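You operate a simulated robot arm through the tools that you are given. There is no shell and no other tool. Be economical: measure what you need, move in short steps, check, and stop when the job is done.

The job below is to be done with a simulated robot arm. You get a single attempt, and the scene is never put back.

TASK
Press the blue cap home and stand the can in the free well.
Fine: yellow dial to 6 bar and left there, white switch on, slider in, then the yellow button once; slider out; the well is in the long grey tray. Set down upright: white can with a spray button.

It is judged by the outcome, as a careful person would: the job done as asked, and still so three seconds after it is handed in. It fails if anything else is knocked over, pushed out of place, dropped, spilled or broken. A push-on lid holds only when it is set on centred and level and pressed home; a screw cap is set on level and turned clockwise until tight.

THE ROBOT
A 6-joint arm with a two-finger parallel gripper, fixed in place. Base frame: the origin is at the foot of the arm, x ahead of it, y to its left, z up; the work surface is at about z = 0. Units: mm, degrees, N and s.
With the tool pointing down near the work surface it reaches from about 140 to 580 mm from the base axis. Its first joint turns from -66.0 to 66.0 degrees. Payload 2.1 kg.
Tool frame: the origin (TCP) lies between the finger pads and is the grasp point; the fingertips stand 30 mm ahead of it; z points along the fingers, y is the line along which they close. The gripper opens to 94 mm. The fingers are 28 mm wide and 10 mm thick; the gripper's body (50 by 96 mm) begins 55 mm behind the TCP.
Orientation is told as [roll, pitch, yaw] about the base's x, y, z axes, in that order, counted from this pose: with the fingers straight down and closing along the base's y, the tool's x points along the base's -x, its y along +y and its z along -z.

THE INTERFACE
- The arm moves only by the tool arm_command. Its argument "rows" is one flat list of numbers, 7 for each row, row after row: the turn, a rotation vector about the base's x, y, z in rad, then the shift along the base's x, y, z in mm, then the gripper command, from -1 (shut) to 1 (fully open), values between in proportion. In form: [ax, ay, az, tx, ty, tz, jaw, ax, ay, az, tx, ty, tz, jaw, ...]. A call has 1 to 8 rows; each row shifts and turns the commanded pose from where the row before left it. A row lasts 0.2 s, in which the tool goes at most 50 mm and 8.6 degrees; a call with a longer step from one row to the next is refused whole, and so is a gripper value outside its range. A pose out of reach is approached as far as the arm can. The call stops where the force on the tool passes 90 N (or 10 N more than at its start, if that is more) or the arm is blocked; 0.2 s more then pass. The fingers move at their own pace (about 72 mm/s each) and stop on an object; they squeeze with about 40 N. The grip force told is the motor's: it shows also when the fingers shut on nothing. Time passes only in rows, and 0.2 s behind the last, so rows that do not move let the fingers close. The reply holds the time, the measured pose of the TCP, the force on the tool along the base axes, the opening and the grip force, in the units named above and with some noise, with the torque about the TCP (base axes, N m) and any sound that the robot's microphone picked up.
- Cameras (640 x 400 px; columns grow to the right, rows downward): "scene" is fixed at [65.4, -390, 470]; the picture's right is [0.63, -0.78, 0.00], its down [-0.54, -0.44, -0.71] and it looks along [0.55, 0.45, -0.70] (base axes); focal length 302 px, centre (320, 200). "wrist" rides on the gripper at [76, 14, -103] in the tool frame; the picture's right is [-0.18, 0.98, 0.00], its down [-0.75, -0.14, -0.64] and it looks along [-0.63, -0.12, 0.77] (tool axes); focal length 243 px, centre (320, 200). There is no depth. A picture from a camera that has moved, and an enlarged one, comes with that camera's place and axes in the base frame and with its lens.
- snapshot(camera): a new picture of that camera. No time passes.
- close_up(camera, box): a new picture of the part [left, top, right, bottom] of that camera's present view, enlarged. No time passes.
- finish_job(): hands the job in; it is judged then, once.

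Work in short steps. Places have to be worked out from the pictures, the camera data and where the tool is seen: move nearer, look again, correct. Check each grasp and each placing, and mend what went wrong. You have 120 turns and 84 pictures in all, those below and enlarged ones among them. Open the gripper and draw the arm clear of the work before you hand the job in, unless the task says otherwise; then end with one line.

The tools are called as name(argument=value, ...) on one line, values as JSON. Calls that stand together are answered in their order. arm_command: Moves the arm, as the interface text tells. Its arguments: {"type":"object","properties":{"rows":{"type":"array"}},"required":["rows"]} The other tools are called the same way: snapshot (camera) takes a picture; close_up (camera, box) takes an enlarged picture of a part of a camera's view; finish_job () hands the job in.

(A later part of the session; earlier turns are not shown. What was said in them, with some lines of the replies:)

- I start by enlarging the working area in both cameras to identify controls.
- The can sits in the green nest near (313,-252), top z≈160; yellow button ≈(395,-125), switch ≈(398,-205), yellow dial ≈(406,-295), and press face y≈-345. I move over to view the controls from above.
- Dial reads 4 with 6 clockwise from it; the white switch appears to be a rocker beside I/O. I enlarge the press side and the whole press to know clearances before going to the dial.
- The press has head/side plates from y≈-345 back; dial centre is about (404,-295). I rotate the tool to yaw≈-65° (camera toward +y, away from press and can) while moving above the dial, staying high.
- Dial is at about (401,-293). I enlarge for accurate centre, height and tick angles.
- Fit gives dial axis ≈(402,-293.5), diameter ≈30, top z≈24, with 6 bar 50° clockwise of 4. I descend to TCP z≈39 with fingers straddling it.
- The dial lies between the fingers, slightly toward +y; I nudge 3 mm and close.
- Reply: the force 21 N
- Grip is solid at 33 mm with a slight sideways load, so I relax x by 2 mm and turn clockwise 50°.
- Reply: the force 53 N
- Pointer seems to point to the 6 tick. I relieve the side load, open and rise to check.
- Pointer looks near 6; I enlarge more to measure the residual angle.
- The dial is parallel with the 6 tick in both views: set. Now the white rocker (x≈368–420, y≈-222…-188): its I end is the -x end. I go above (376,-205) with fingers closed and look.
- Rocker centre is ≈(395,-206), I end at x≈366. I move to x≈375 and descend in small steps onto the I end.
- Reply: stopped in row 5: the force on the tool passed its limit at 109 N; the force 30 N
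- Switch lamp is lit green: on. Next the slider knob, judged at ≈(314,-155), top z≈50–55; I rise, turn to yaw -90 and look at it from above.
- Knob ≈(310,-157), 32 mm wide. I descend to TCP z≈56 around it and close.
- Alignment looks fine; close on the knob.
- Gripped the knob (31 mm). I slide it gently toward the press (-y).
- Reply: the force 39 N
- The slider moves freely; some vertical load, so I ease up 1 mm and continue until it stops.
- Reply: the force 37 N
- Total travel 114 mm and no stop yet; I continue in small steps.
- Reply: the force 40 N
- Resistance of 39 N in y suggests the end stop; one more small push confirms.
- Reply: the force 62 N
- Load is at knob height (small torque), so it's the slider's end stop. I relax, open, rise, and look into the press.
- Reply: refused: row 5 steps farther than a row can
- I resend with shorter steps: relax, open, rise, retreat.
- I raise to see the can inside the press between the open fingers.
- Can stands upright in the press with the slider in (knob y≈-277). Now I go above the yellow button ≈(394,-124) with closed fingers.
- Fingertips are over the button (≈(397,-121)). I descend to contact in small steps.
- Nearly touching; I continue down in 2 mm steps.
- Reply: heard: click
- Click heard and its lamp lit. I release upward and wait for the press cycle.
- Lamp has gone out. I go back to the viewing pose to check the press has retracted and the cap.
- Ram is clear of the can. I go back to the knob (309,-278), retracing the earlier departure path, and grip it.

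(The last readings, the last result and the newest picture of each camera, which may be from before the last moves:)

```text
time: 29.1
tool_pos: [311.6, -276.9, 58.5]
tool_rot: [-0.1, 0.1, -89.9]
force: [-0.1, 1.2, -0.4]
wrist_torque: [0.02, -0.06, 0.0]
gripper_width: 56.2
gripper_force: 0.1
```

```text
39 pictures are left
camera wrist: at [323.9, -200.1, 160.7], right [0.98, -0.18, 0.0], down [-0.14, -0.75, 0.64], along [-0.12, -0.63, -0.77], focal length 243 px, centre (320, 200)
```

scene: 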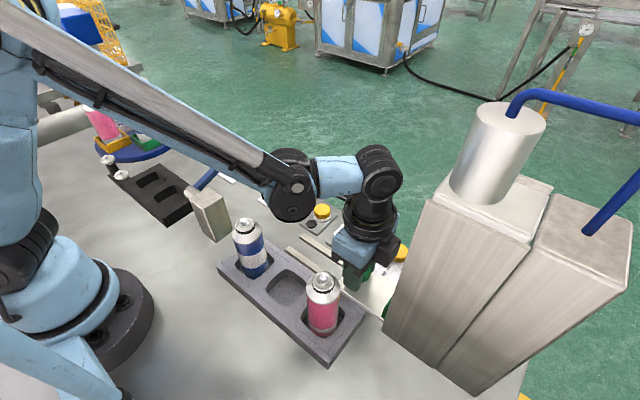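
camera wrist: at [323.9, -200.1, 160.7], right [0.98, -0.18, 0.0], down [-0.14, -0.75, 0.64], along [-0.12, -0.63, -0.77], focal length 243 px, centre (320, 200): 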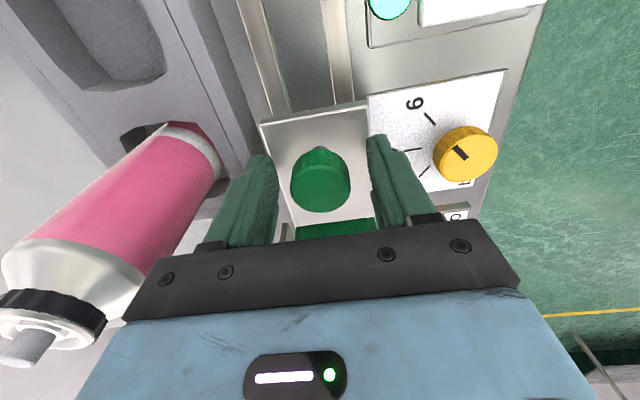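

Knob is between the fingers; I close, then begin sliding out gently.

arm_command(rows=[0, 0, 0, 0, 0, -2, -1, 0, 0, 0, 0, 0, 0, -1, 0, 0, 0, 0, 0, 0, -1, 0, 0, 0, 0, 4, 0, -1, 0, 0, 0, 0, 7, 0, -1, 0, 0, 0, 0, 8, 0, -1, 0, 0, 0, 0, 8, 0, -1, 0, 0, 0, 0, 8, 0, -1])

arm_command(rows=[0, 0, 0, 0, 8, 0, -1, 0, 0, 0, 0, 8, 0, -1, 0, 0, 0, 0, 8, 0, -1, 0, 0, 0, 0, 8, 0, -1, 0, 0, 0, 0, 8, 0, -1, 0, 0, 0, 0, 8, 0, -1, 0, 0, 0, 0, 8, 0, -1, 0, 0, 0, 0, 8, 0, -1])

snapshot(camera="scene")

```text
time: 30.9
tool_pos: [310.1, -241.4, 55.9]
tool_rot: [-0.3, 0.0, -90.1]
force: [-18.2, -2.3, 35.4]
wrist_torque: [-0.47, 0.1, -0.06]
gripper_width: 31.2
gripper_force: 44.8
```

```text
time: 32.8
tool_pos: [309.3, -177.0, 53.2]
tool_rot: [-0.2, 0.1, -90.0]
force: [-20.2, -0.7, 38.2]
wrist_torque: [-0.17, 0.0, -0.1]
gripper_width: 31.0
gripper_force: 45.2
```

```text
38 pictures are left
```

scene: 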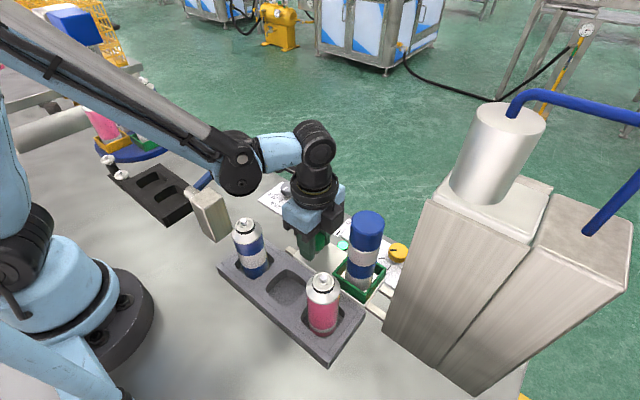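

Continue the last ~22 mm out to the original position, watching for the stop.

arm_command(rows=[0, 0, 0, -1, 6, 1, -1, 0, 0, 0, 0, 6, 0, -1, 0, 0, 0, 0, 5, 0, -1, 0, 0, 0, 0, 3, 0, -1, 0, 0, 0, 0, 3, 0, -1])

```text
time: 34.0
tool_pos: [310.5, -155.6, 56.3]
tool_rot: [0.0, -0.3, -90.2]
force: [6.3, -27.6, -29.3]
wrist_torque: [-0.04, -0.07, 0.06]
gripper_width: 31.1
gripper_force: 45.0
```

End stop felt at y≈-156: slider is out. I release, rise, and retreat for a look at the cap.

arm_command(rows=[0, 0, 0, 0, -1, 0, 0.2, 0, 0, 0, 0, 0, 0, 0.2, 0, 0, 0, 0, 0, 40, 0.2, 0, 0, 0, 0, 10, 45, 0.2, 0, 0, 0, 0, 10, 45, 1, 0, 0, 0, 0, 10, 45, 1])

close_up(camera="scene", box=[290, 190, 410, 300])

snapshot(camera="wrist")

```text
time: 35.4
tool_pos: [309.7, -123.2, 230.7]
tool_rot: [-0.1, 0.1, -90.0]
force: [-0.2, 0.4, 0.5]
wrist_torque: [-0.03, 0.02, -0.04]
gripper_width: 94.2
gripper_force: 0.0
```

```text
3.64 times, centred on (350, 245) of scene
camera zoom: at [65.4, -390.0, 470.0], right [0.63, -0.78, 0.0], down [-0.54, -0.44, -0.71], along [0.55, 0.45, -0.7], focal length 1099 px, centre (211, 36)
```

zoom: 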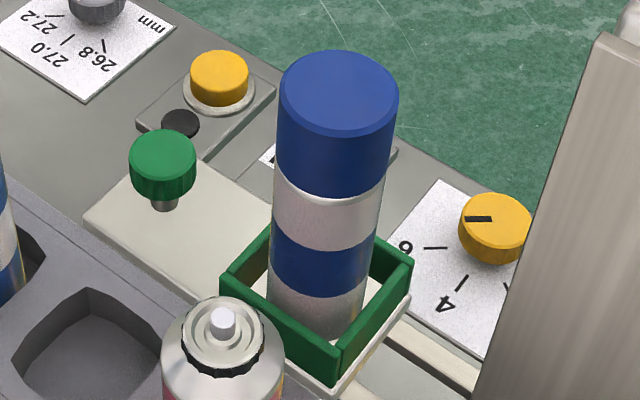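

```text
36 pictures are left
camera wrist: at [323.8, -47.0, 334.1], right [0.98, -0.18, 0.0], down [-0.14, -0.75, 0.64], along [-0.12, -0.63, -0.77], focal length 243 px, centre (320, 200)
```

wrist: 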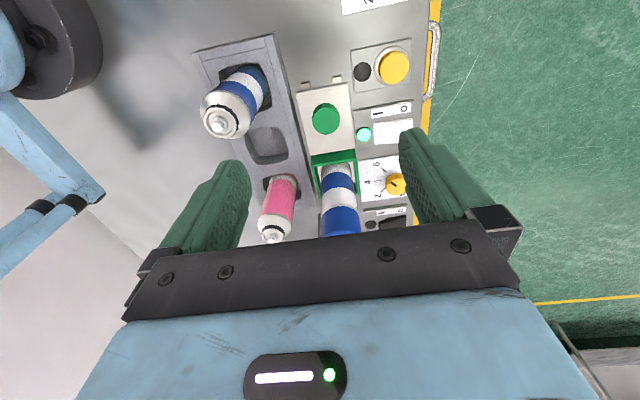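

The cap top sits lower and the white gap is gone: pressed home. I enlarge to compare the cap and can body widths before choosing the grasp.

close_up(camera="scene", box=[330, 200, 380, 290])

close_up(camera="wrist", box=[190, 20, 390, 250])

```text
4.44 times, centred on (355, 245) of scene
camera zoom: at [65.4, -390.0, 470.0], right [0.63, -0.78, 0.0], down [-0.54, -0.44, -0.71], along [0.55, 0.45, -0.7], focal length 1344 px, centre (164, 0)
```

zoom: 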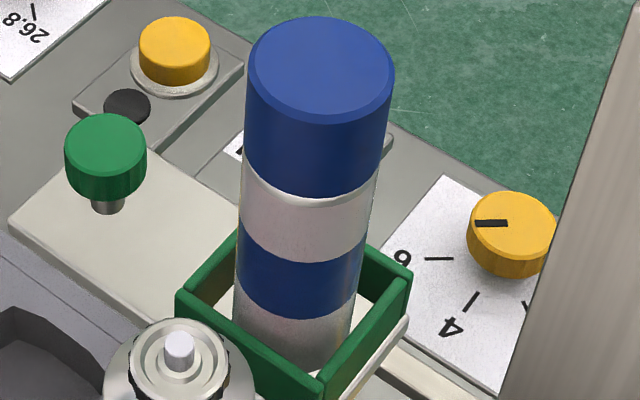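

```text
1.74 times, centred on (290, 135) of wrist
camera zoom: at [323.8, -47.0, 334.1], right [0.98, -0.18, 0.0], down [-0.14, -0.75, 0.64], along [-0.12, -0.63, -0.77], focal length 422 px, centre (372, 313)
```

zoom: 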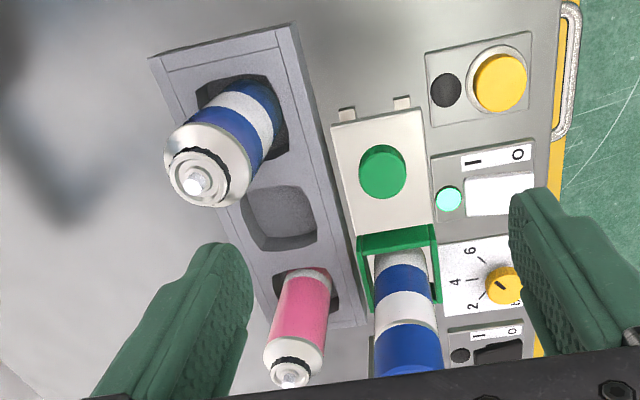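

Cap and body are nearly flush, so a straight-down grasp spanning the body just under the cap is suitable. I move above the can at z≈235 and check centring.

arm_command(rows=[0, 0, 0, 0.5, -32, 1, 0.6, 0, 0, 0, 0.5, -32, 1, 0.6, 0, 0, 0, 0.5, -32, 1, 0.6, 0, 0, 0, 0.5, -32, 1, 0.6])

snapshot(camera="wrist")

snapshot(camera="scene")

```text
time: 36.4
tool_pos: [310.1, -252.5, 236.2]
tool_rot: [-0.2, 0.1, -90.0]
force: [0.2, -0.2, 0.5]
wrist_torque: [-0.01, 0.02, 0.0]
gripper_width: 75.2
gripper_force: 0.1
```

```text
33 pictures are left
camera wrist: at [324.2, -176.9, 339.0], right [0.98, -0.18, 0.0], down [-0.14, -0.75, 0.64], along [-0.12, -0.63, -0.77], focal length 243 px, centre (320, 200)
```

wrist: 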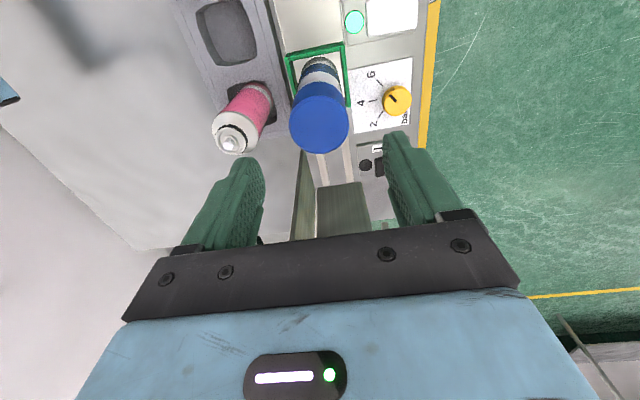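

```text
32 pictures are left
```

scene: 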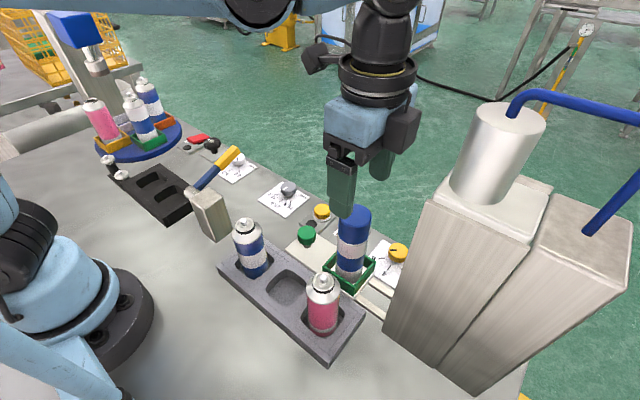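

Cap centre ≈(310.5,-250), top z≈162. I descend to TCP z≈114 (palm ~5 mm above the cap).

arm_command(rows=[0, 0, 0, 0.5, 2.5, -35, 0.6, 0, 0, 0, 0, 0, -35, 0.6, 0, 0, 0, 0, 0, -30, 0.6, 0, 0, 0, 0, 0, -16, 0.6, 0, 0, 0, 0, 0, -5, 0.6])

snapshot(camera="wrist")

close_up(camera="scene", box=[270, 150, 430, 310])

```text
time: 37.5
tool_pos: [312.7, -249.7, 114.5]
tool_rot: [-0.1, 0.1, -89.9]
force: [0.0, 0.5, 0.0]
wrist_torque: [0.0, -0.01, -0.02]
gripper_width: 75.4
gripper_force: 0.1
```

```text
31 pictures are left
camera wrist: at [326.2, -173.2, 217.5], right [0.98, -0.18, 0.0], down [-0.14, -0.75, 0.64], along [-0.12, -0.63, -0.77], focal length 243 px, centre (320, 200)
```

wrist: 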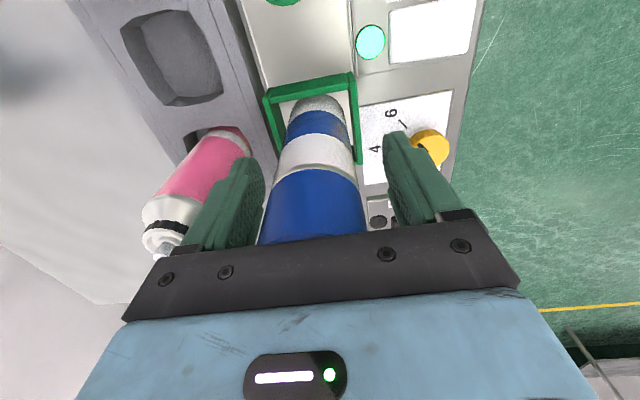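

```text
2.50 times, centred on (350, 230) of scene
camera zoom: at [65.4, -390.0, 470.0], right [0.63, -0.78, 0.0], down [-0.54, -0.44, -0.71], along [0.55, 0.45, -0.7], focal length 756 px, centre (245, 125)
```

zoom: 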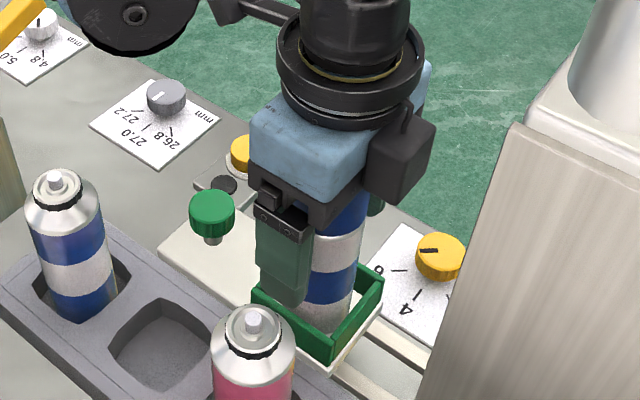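

Fingers straddle the can, tips reaching the blue band. I shift x by -1.5 and close.

arm_command(rows=[0, 0, 0, -1.5, 0, 0, 0.3, 0, 0, 0, 0, 0, 0, 0.1, 0, 0, 0, 0, 0, 0, -1, 0, 0, 0, 0, 0, 0, -1, 0, 0, 0, 0, 0, 0, -1])

snapshot(camera="wrist")

```text
time: 38.8
tool_pos: [312.7, -250.6, 114.5]
tool_rot: [-0.1, 0.1, -90.0]
force: [-0.8, 0.0, 0.0]
wrist_torque: [-0.03, 0.0, 0.01]
gripper_width: 44.4
gripper_force: 40.5
```

```text
29 pictures are left
camera wrist: at [324.8, -173.6, 217.6], right [0.98, -0.18, 0.0], down [-0.14, -0.75, 0.64], along [-0.12, -0.63, -0.77], focal length 243 px, centre (320, 200)
```

wrist: 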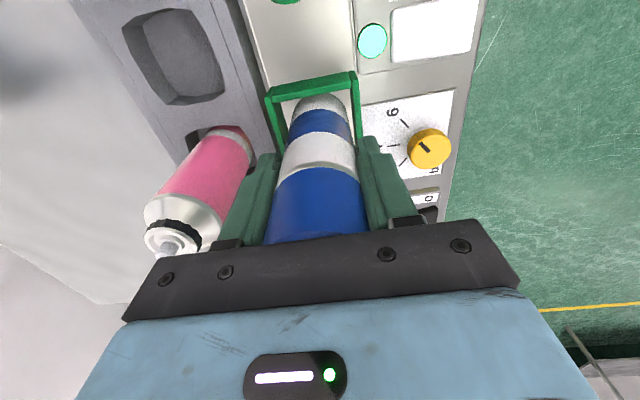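

Held at 44.4 mm. I lift slowly a few mm first and check that cap and can rise together.

arm_command(rows=[0, 0, 0, 0, 0, 3, -1, 0, 0, 0, 0, 0, 5, -1, 0, 0, 0, 0, 0, 6, -1, 0, 0, 0, 0, 0, 6, -1])

close_up(camera="scene", box=[300, 190, 400, 310])

```text
time: 39.8
tool_pos: [311.7, -251.2, 135.3]
tool_rot: [-0.1, 0.1, -90.0]
force: [-1.0, 0.6, -1.1]
wrist_torque: [0.0, 0.01, 0.0]
gripper_width: 44.5
gripper_force: 40.3
```

```text
3.33 times, centred on (350, 250) of scene
camera zoom: at [65.4, -390.0, 470.0], right [0.63, -0.78, 0.0], down [-0.54, -0.44, -0.71], along [0.55, 0.45, -0.7], focal length 1008 px, centre (220, 33)
```

zoom: 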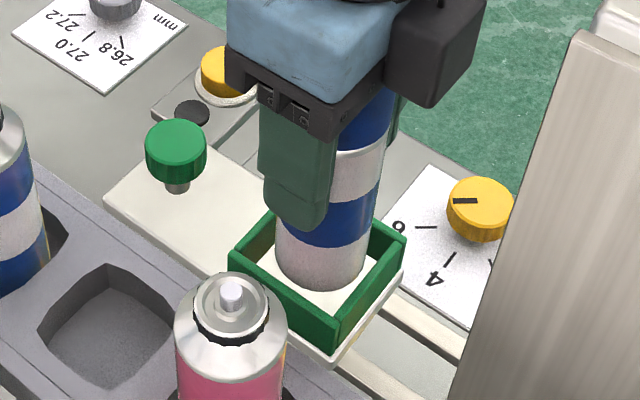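

Can and cap lift together. Before carrying, I take an enlarged view of the free well for a better fix.

arm_command(rows=[0, 0, 0, 0, 0, 20, -1, 0, 0, 0, 0, 5, 25, -1, 0, 0, 0, 0, 10, 15, -1])

close_up(camera="wrist", box=[130, 0, 330, 200])

close_up(camera="scene", box=[210, 200, 380, 370])

```text
time: 40.5
tool_pos: [310.1, -235.3, 194.7]
tool_rot: [-0.2, 0.1, -90.0]
force: [0.1, -1.0, -1.7]
wrist_torque: [-0.03, 0.02, 0.03]
gripper_width: 44.6
gripper_force: 40.1
```

```text
2.00 times, centred on (230, 100) of wrist
camera zoom: at [324.8, -158.9, 297.8], right [0.98, -0.18, 0.0], down [-0.14, -0.75, 0.64], along [-0.12, -0.63, -0.77], focal length 485 px, centre (500, 400)
```

zoom: 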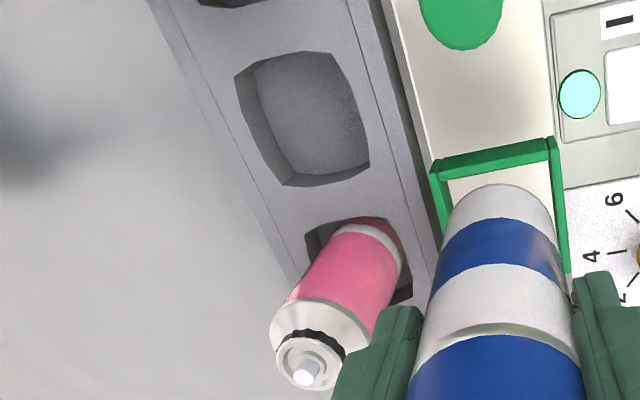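

```text
2.35 times, centred on (295, 285) of scene
camera zoom: at [65.4, -390.0, 470.0], right [0.63, -0.78, 0.0], down [-0.54, -0.44, -0.71], along [0.55, 0.45, -0.7], focal length 711 px, centre (379, 0)
```

zoom: 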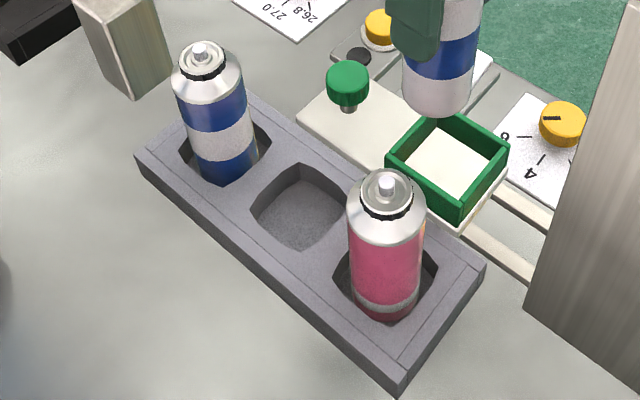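

Free well centre ≈(222,-188.5), roomy enough. I move at height to above it: first +y, then -x.

arm_command(rows=[0, 0, 0, 0, 10, 0, -1, 0, 0, 0, -8, 18, 0, -1, 0, 0, 0, -18, 15, 0, -1, 0, 0, 0, -20, 4, 0, -1, 0, 0, 0, -20, 0, 0, -1, 0, 0, 0, -15, 0, 0, -1, 0, 0, 0, -7, 0, 0, -1, 0, 0, 0, 0, 0, -20, -1])

snapshot(camera="wrist")

close_up(camera="scene", box=[180, 170, 380, 370])

```text
time: 42.4
tool_pos: [222.9, -189.4, 174.8]
tool_rot: [-0.1, 0.1, -90.0]
force: [0.1, 0.1, -1.3]
wrist_torque: [0.0, 0.01, 0.0]
gripper_width: 44.6
gripper_force: 39.9
```

```text
25 pictures are left
camera wrist: at [237.3, -112.4, 277.3], right [0.98, -0.18, 0.0], down [-0.14, -0.75, 0.64], along [-0.12, -0.63, -0.77], focal length 243 px, centre (320, 200)
```

wrist: 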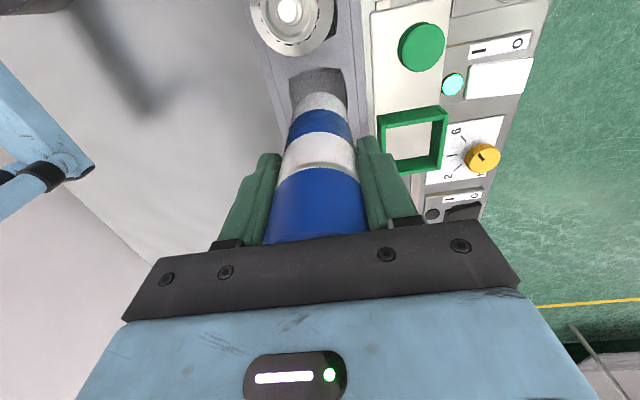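

```text
2.00 times, centred on (280, 270) of scene
camera zoom: at [65.4, -390.0, 470.0], right [0.63, -0.78, 0.0], down [-0.54, -0.44, -0.71], along [0.55, 0.45, -0.7], focal length 605 px, centre (400, 60)
```

zoom: 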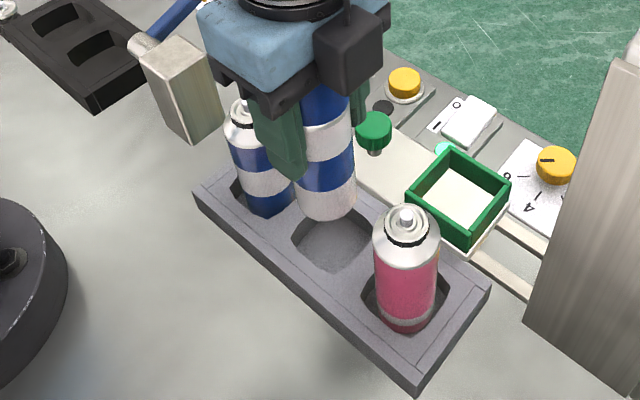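

Centred over the well by neighbour symmetry (mid y -189, x 222.5). I lower to just inside the rim and check.

arm_command(rows=[0, 0, 0, -0.4, 0.4, -15, -1, 0, 0, 0, 0, 0, -15, -1, 0, 0, 0, 0, 0, -10, -1, 0, 0, 0, 0, 0, -6, -1, 0, 0, 0, 0, 0, -4, -1])

close_up(camera="scene", box=[220, 210, 360, 350])

snapshot(camera="wrist")

```text
time: 43.5
tool_pos: [223.1, -187.9, 124.4]
tool_rot: [-0.1, 0.1, -90.0]
force: [0.0, 0.1, -2.0]
wrist_torque: [0.0, -0.01, 0.01]
gripper_width: 44.5
gripper_force: 40.0
```

```text
2.86 times, centred on (290, 280) of scene
camera zoom: at [65.4, -390.0, 470.0], right [0.63, -0.78, 0.0], down [-0.54, -0.44, -0.71], along [0.55, 0.45, -0.7], focal length 864 px, centre (406, -29)
```

zoom: 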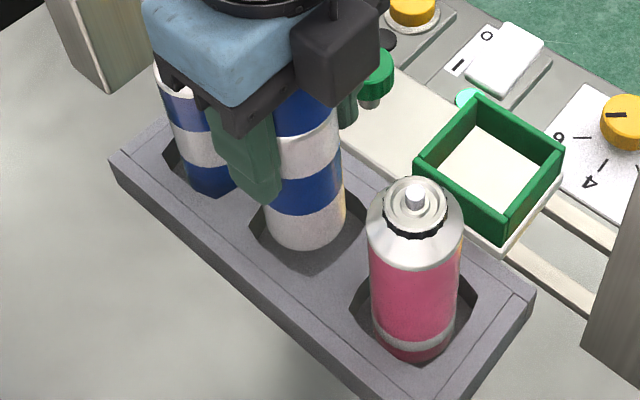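

```text
22 pictures are left
camera wrist: at [236.3, -111.1, 226.6], right [0.98, -0.18, 0.0], down [-0.14, -0.75, 0.64], along [-0.12, -0.63, -0.77], focal length 243 px, centre (320, 200)
```

wrist: 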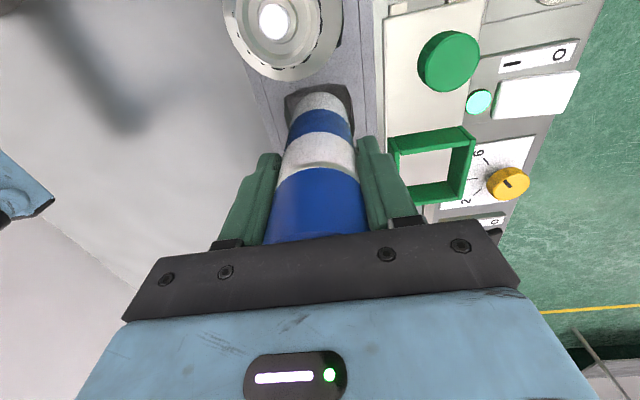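

The can base is entering the well cleanly. I continue down in small steps until it touches the floor.

arm_command(rows=[0, 0, 0, 0, -0.5, -4, -1, 0, 0, 0, 0, 0, -3, -1, 0, 0, 0, 0, 0, -3, -1, 0, 0, 0, 0, 0, -2, -1])

```text
time: 44.5
tool_pos: [223.5, -189.1, 112.1]
tool_rot: [-0.1, 0.1, -90.1]
force: [-0.1, -0.3, -2.3]
wrist_torque: [0.01, 0.0, -0.01]
gripper_width: 44.5
gripper_force: 39.8
```

No contact yet; a few more 1.5–2 mm steps.

arm_command(rows=[0, 0, 0, 0, 0, -2, -1, 0, 0, 0, 0, 0, -1.5, -1, 0, 0, 0, 0, 0, -1.5, -1])

close_up(camera="scene", box=[220, 210, 360, 350])

```text
time: 45.4
tool_pos: [221.8, -189.6, 108.0]
tool_rot: [-0.1, 0.1, -90.0]
force: [-0.6, -0.5, -1.9]
wrist_torque: [0.0, 0.0, -0.01]
gripper_width: 44.5
gripper_force: 40.0
```

```text
2.86 times, centred on (290, 280) of scene
camera zoom: at [65.4, -390.0, 470.0], right [0.63, -0.78, 0.0], down [-0.54, -0.44, -0.71], along [0.55, 0.45, -0.7], focal length 864 px, centre (406, -29)
```

zoom: 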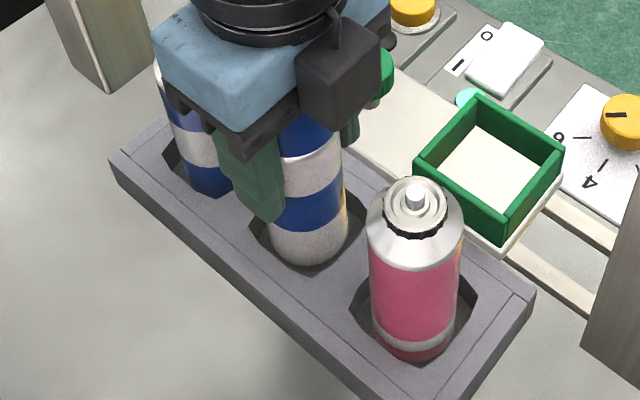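

Still free; continue a little further.

arm_command(rows=[0, 0, 0, 0, 0, -1.5, -1, 0, 0, 0, 0, 0, -1.5, -1, 0, 0, 0, 0, 0, -1, -1])

```text
time: 46.1
tool_pos: [222.4, -188.3, 103.5]
tool_rot: [-0.1, 0.0, -90.0]
force: [0.0, 1.0, -1.2]
wrist_torque: [-0.01, -0.02, 0.0]
gripper_width: 44.6
gripper_force: 40.2
```

arm_command(rows=[0, 0, 0, 0, 0, -1, -1, 0, 0, 0, 0, 0, -1, -1])

close_up(camera="scene", box=[240, 240, 350, 350])

```text
time: 46.8
tool_pos: [223.5, -188.1, 101.2]
tool_rot: [-0.1, 0.1, -89.9]
force: [1.0, 0.1, -1.8]
wrist_torque: [0.01, -0.01, -0.03]
gripper_width: 44.6
gripper_force: 40.1
```

```text
3.64 times, centred on (295, 295) of scene
camera zoom: at [65.4, -390.0, 470.0], right [0.63, -0.78, 0.0], down [-0.54, -0.44, -0.71], along [0.55, 0.45, -0.7], focal length 1099 px, centre (411, -146)
```

zoom: 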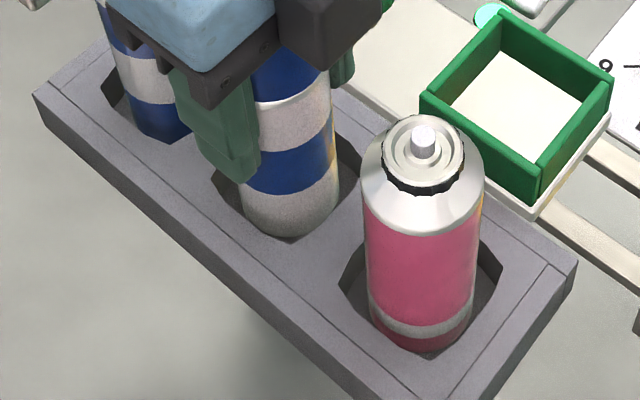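

Bottom still appears slightly above the floor; I continue 1 mm steps.

arm_command(rows=[0, 0, 0, 0, 0, -1, -1, 0, 0, 0, 0, 0, -1, -1, 0, 0, 0, 0, 0, -1, -1])

```text
time: 47.5
tool_pos: [222.6, -189.2, 97.7]
tool_rot: [-0.1, 0.1, -90.0]
force: [0.8, -0.3, -1.6]
wrist_torque: [0.04, 0.01, 0.0]
gripper_width: 44.5
gripper_force: 40.3
```

arm_command(rows=[0, 0, 0, 0, 0, -1, -1, 0, 0, 0, 0, 0, -1, -1, 0, 0, 0, 0, 0, -1, -1])

close_up(camera="scene", box=[240, 240, 350, 350])

```text
time: 48.4
tool_pos: [222.1, -188.9, 95.5]
tool_rot: [-0.2, 0.1, -90.0]
force: [2.5, 1.9, 38.1]
wrist_torque: [0.09, -0.37, -0.01]
gripper_width: 44.7
gripper_force: 39.4
```

```text
3.64 times, centred on (295, 295) of scene
camera zoom: at [65.3, -389.9, 470.1], right [0.63, -0.78, 0.0], down [-0.54, -0.44, -0.71], along [0.55, 0.45, -0.7], focal length 1099 px, centre (411, -146)
```

zoom: 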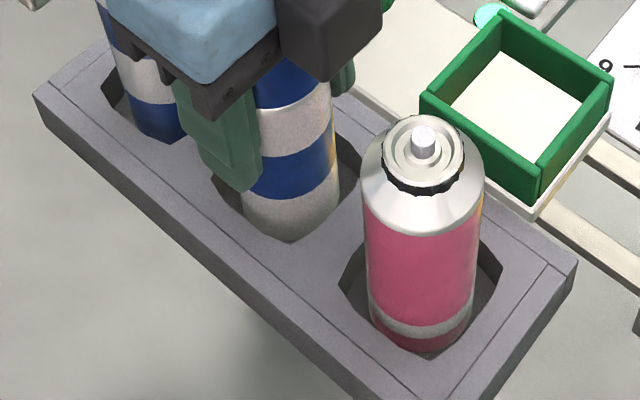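

Floor contact (38 N). I relax upward 2 mm, then open gradually.

arm_command(rows=[0, 0, 0, 0, 0, 2, -1, 0, 0, 0, 0, 0, 0, 0.1, 0, 0, 0, 0, 0, 0, 0.4, 0, 0, 0, 0, 0, 0, 0.5])

snapshot(camera="wrist")

close_up(camera="scene", box=[220, 210, 360, 350])

```text
time: 49.4
tool_pos: [221.3, -188.8, 96.0]
tool_rot: [-0.1, 0.1, -90.0]
force: [0.1, -0.2, 0.4]
wrist_torque: [0.0, -0.01, 0.01]
gripper_width: 70.4
gripper_force: 0.2
```

```text
18 pictures are left
camera wrist: at [235.9, -112.5, 199.3], right [0.98, -0.18, 0.0], down [-0.14, -0.75, 0.64], along [-0.12, -0.63, -0.77], focal length 243 px, centre (320, 200)
```

wrist: 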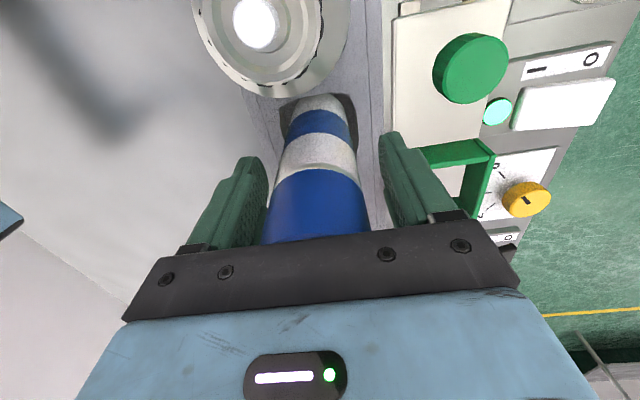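

```text
2.86 times, centred on (290, 280) of scene
camera zoom: at [65.4, -390.0, 470.0], right [0.63, -0.78, 0.0], down [-0.54, -0.44, -0.71], along [0.55, 0.45, -0.7], focal length 864 px, centre (406, -29)
```

zoom: 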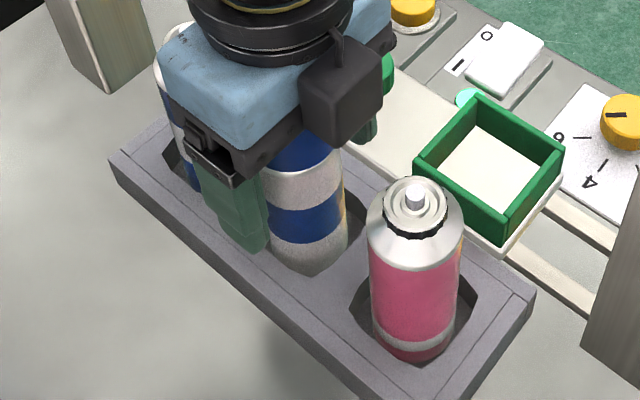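

Can stands free between open fingers. I rise straight up and draw clear.

arm_command(rows=[0, 0, 0, 0, 0, 15, 0.5, 0, 0, 0, 0, 0, 30, 0.5, 0, 0, 0, 0, 0, 40, 0.5, 0, 0, 0, 0, 0, 45, 0.5, 0, 0, 0, 5, 20, 40, 0.5, 0, 0, 0, 10, 40, 20, 0.5, 0, 0, 0, 10, 40, 10, 0.5, 0, 0, 0, 10, 40, 0, 0.5])

snapshot(camera="scene")

close_up(camera="scene", box=[210, 180, 390, 370])

snapshot(camera="wrist")

```text
time: 51.1
tool_pos: [256.6, -46.8, 297.5]
tool_rot: [-0.1, 0.1, -90.1]
force: [-0.6, 0.1, 0.8]
wrist_torque: [-0.01, -0.01, 0.02]
gripper_width: 70.7
gripper_force: 0.1
```

```text
16 pictures are left
```

scene: 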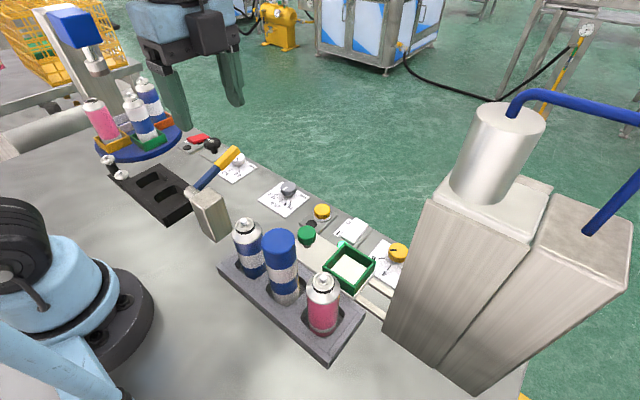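

```text
2.11 times, centred on (300, 275) of scene
camera zoom: at [65.4, -390.0, 470.0], right [0.63, -0.78, 0.0], down [-0.54, -0.44, -0.71], along [0.55, 0.45, -0.7], focal length 636 px, centre (362, 42)
```

zoom: 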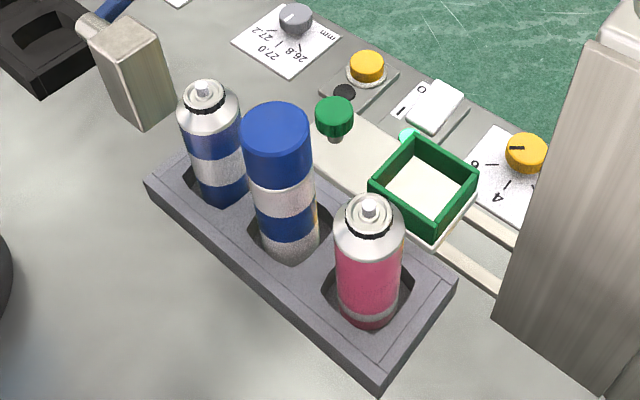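

```text
14 pictures are left
camera wrist: at [270.2, 28.7, 399.2], right [0.98, -0.19, 0.0], down [-0.14, -0.75, 0.64], along [-0.12, -0.63, -0.77], focal length 243 px, centre (320, 200)
```

wrist: 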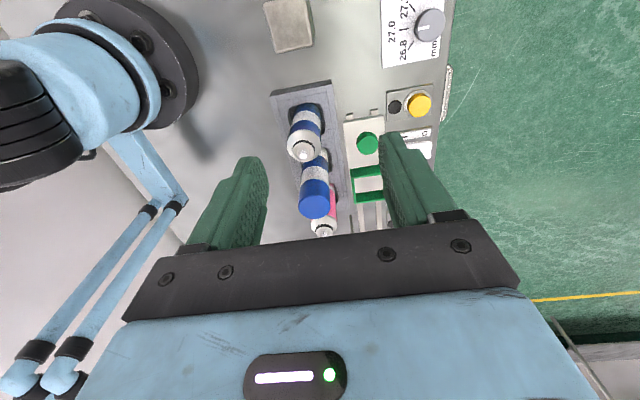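

The can stands upright in the middle well, neighbours untouched, slider out, dial at 6. One enlarged check of the cap seam and seating.

close_up(camera="scene", box=[250, 220, 320, 310])

```text
4.44 times, centred on (285, 265) of scene
camera zoom: at [65.4, -390.0, 470.0], right [0.63, -0.78, 0.0], down [-0.54, -0.44, -0.71], along [0.55, 0.45, -0.7], focal length 1344 px, centre (476, -89)
```

zoom: 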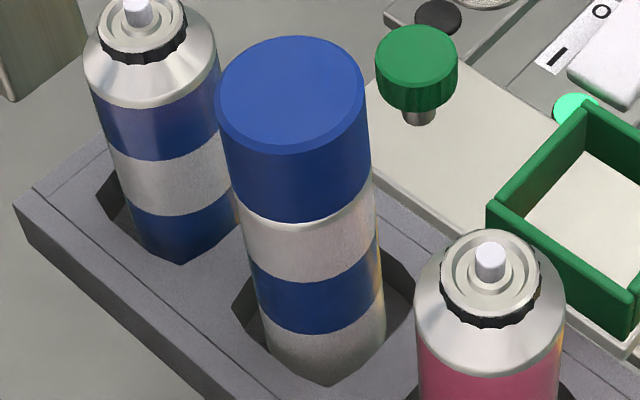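

The cap is flush and level, the can is seated upright, and the arm is clear with the gripper open. I hand the job in.

finish_job()

```text
The job is handed in.
```

The blue cap is pressed home and the can stands upright in the free middle well of the long grey tray. The dial was left at 6 bar, the white switch is on, the slider is out, and the arm is clear with the gripper open.
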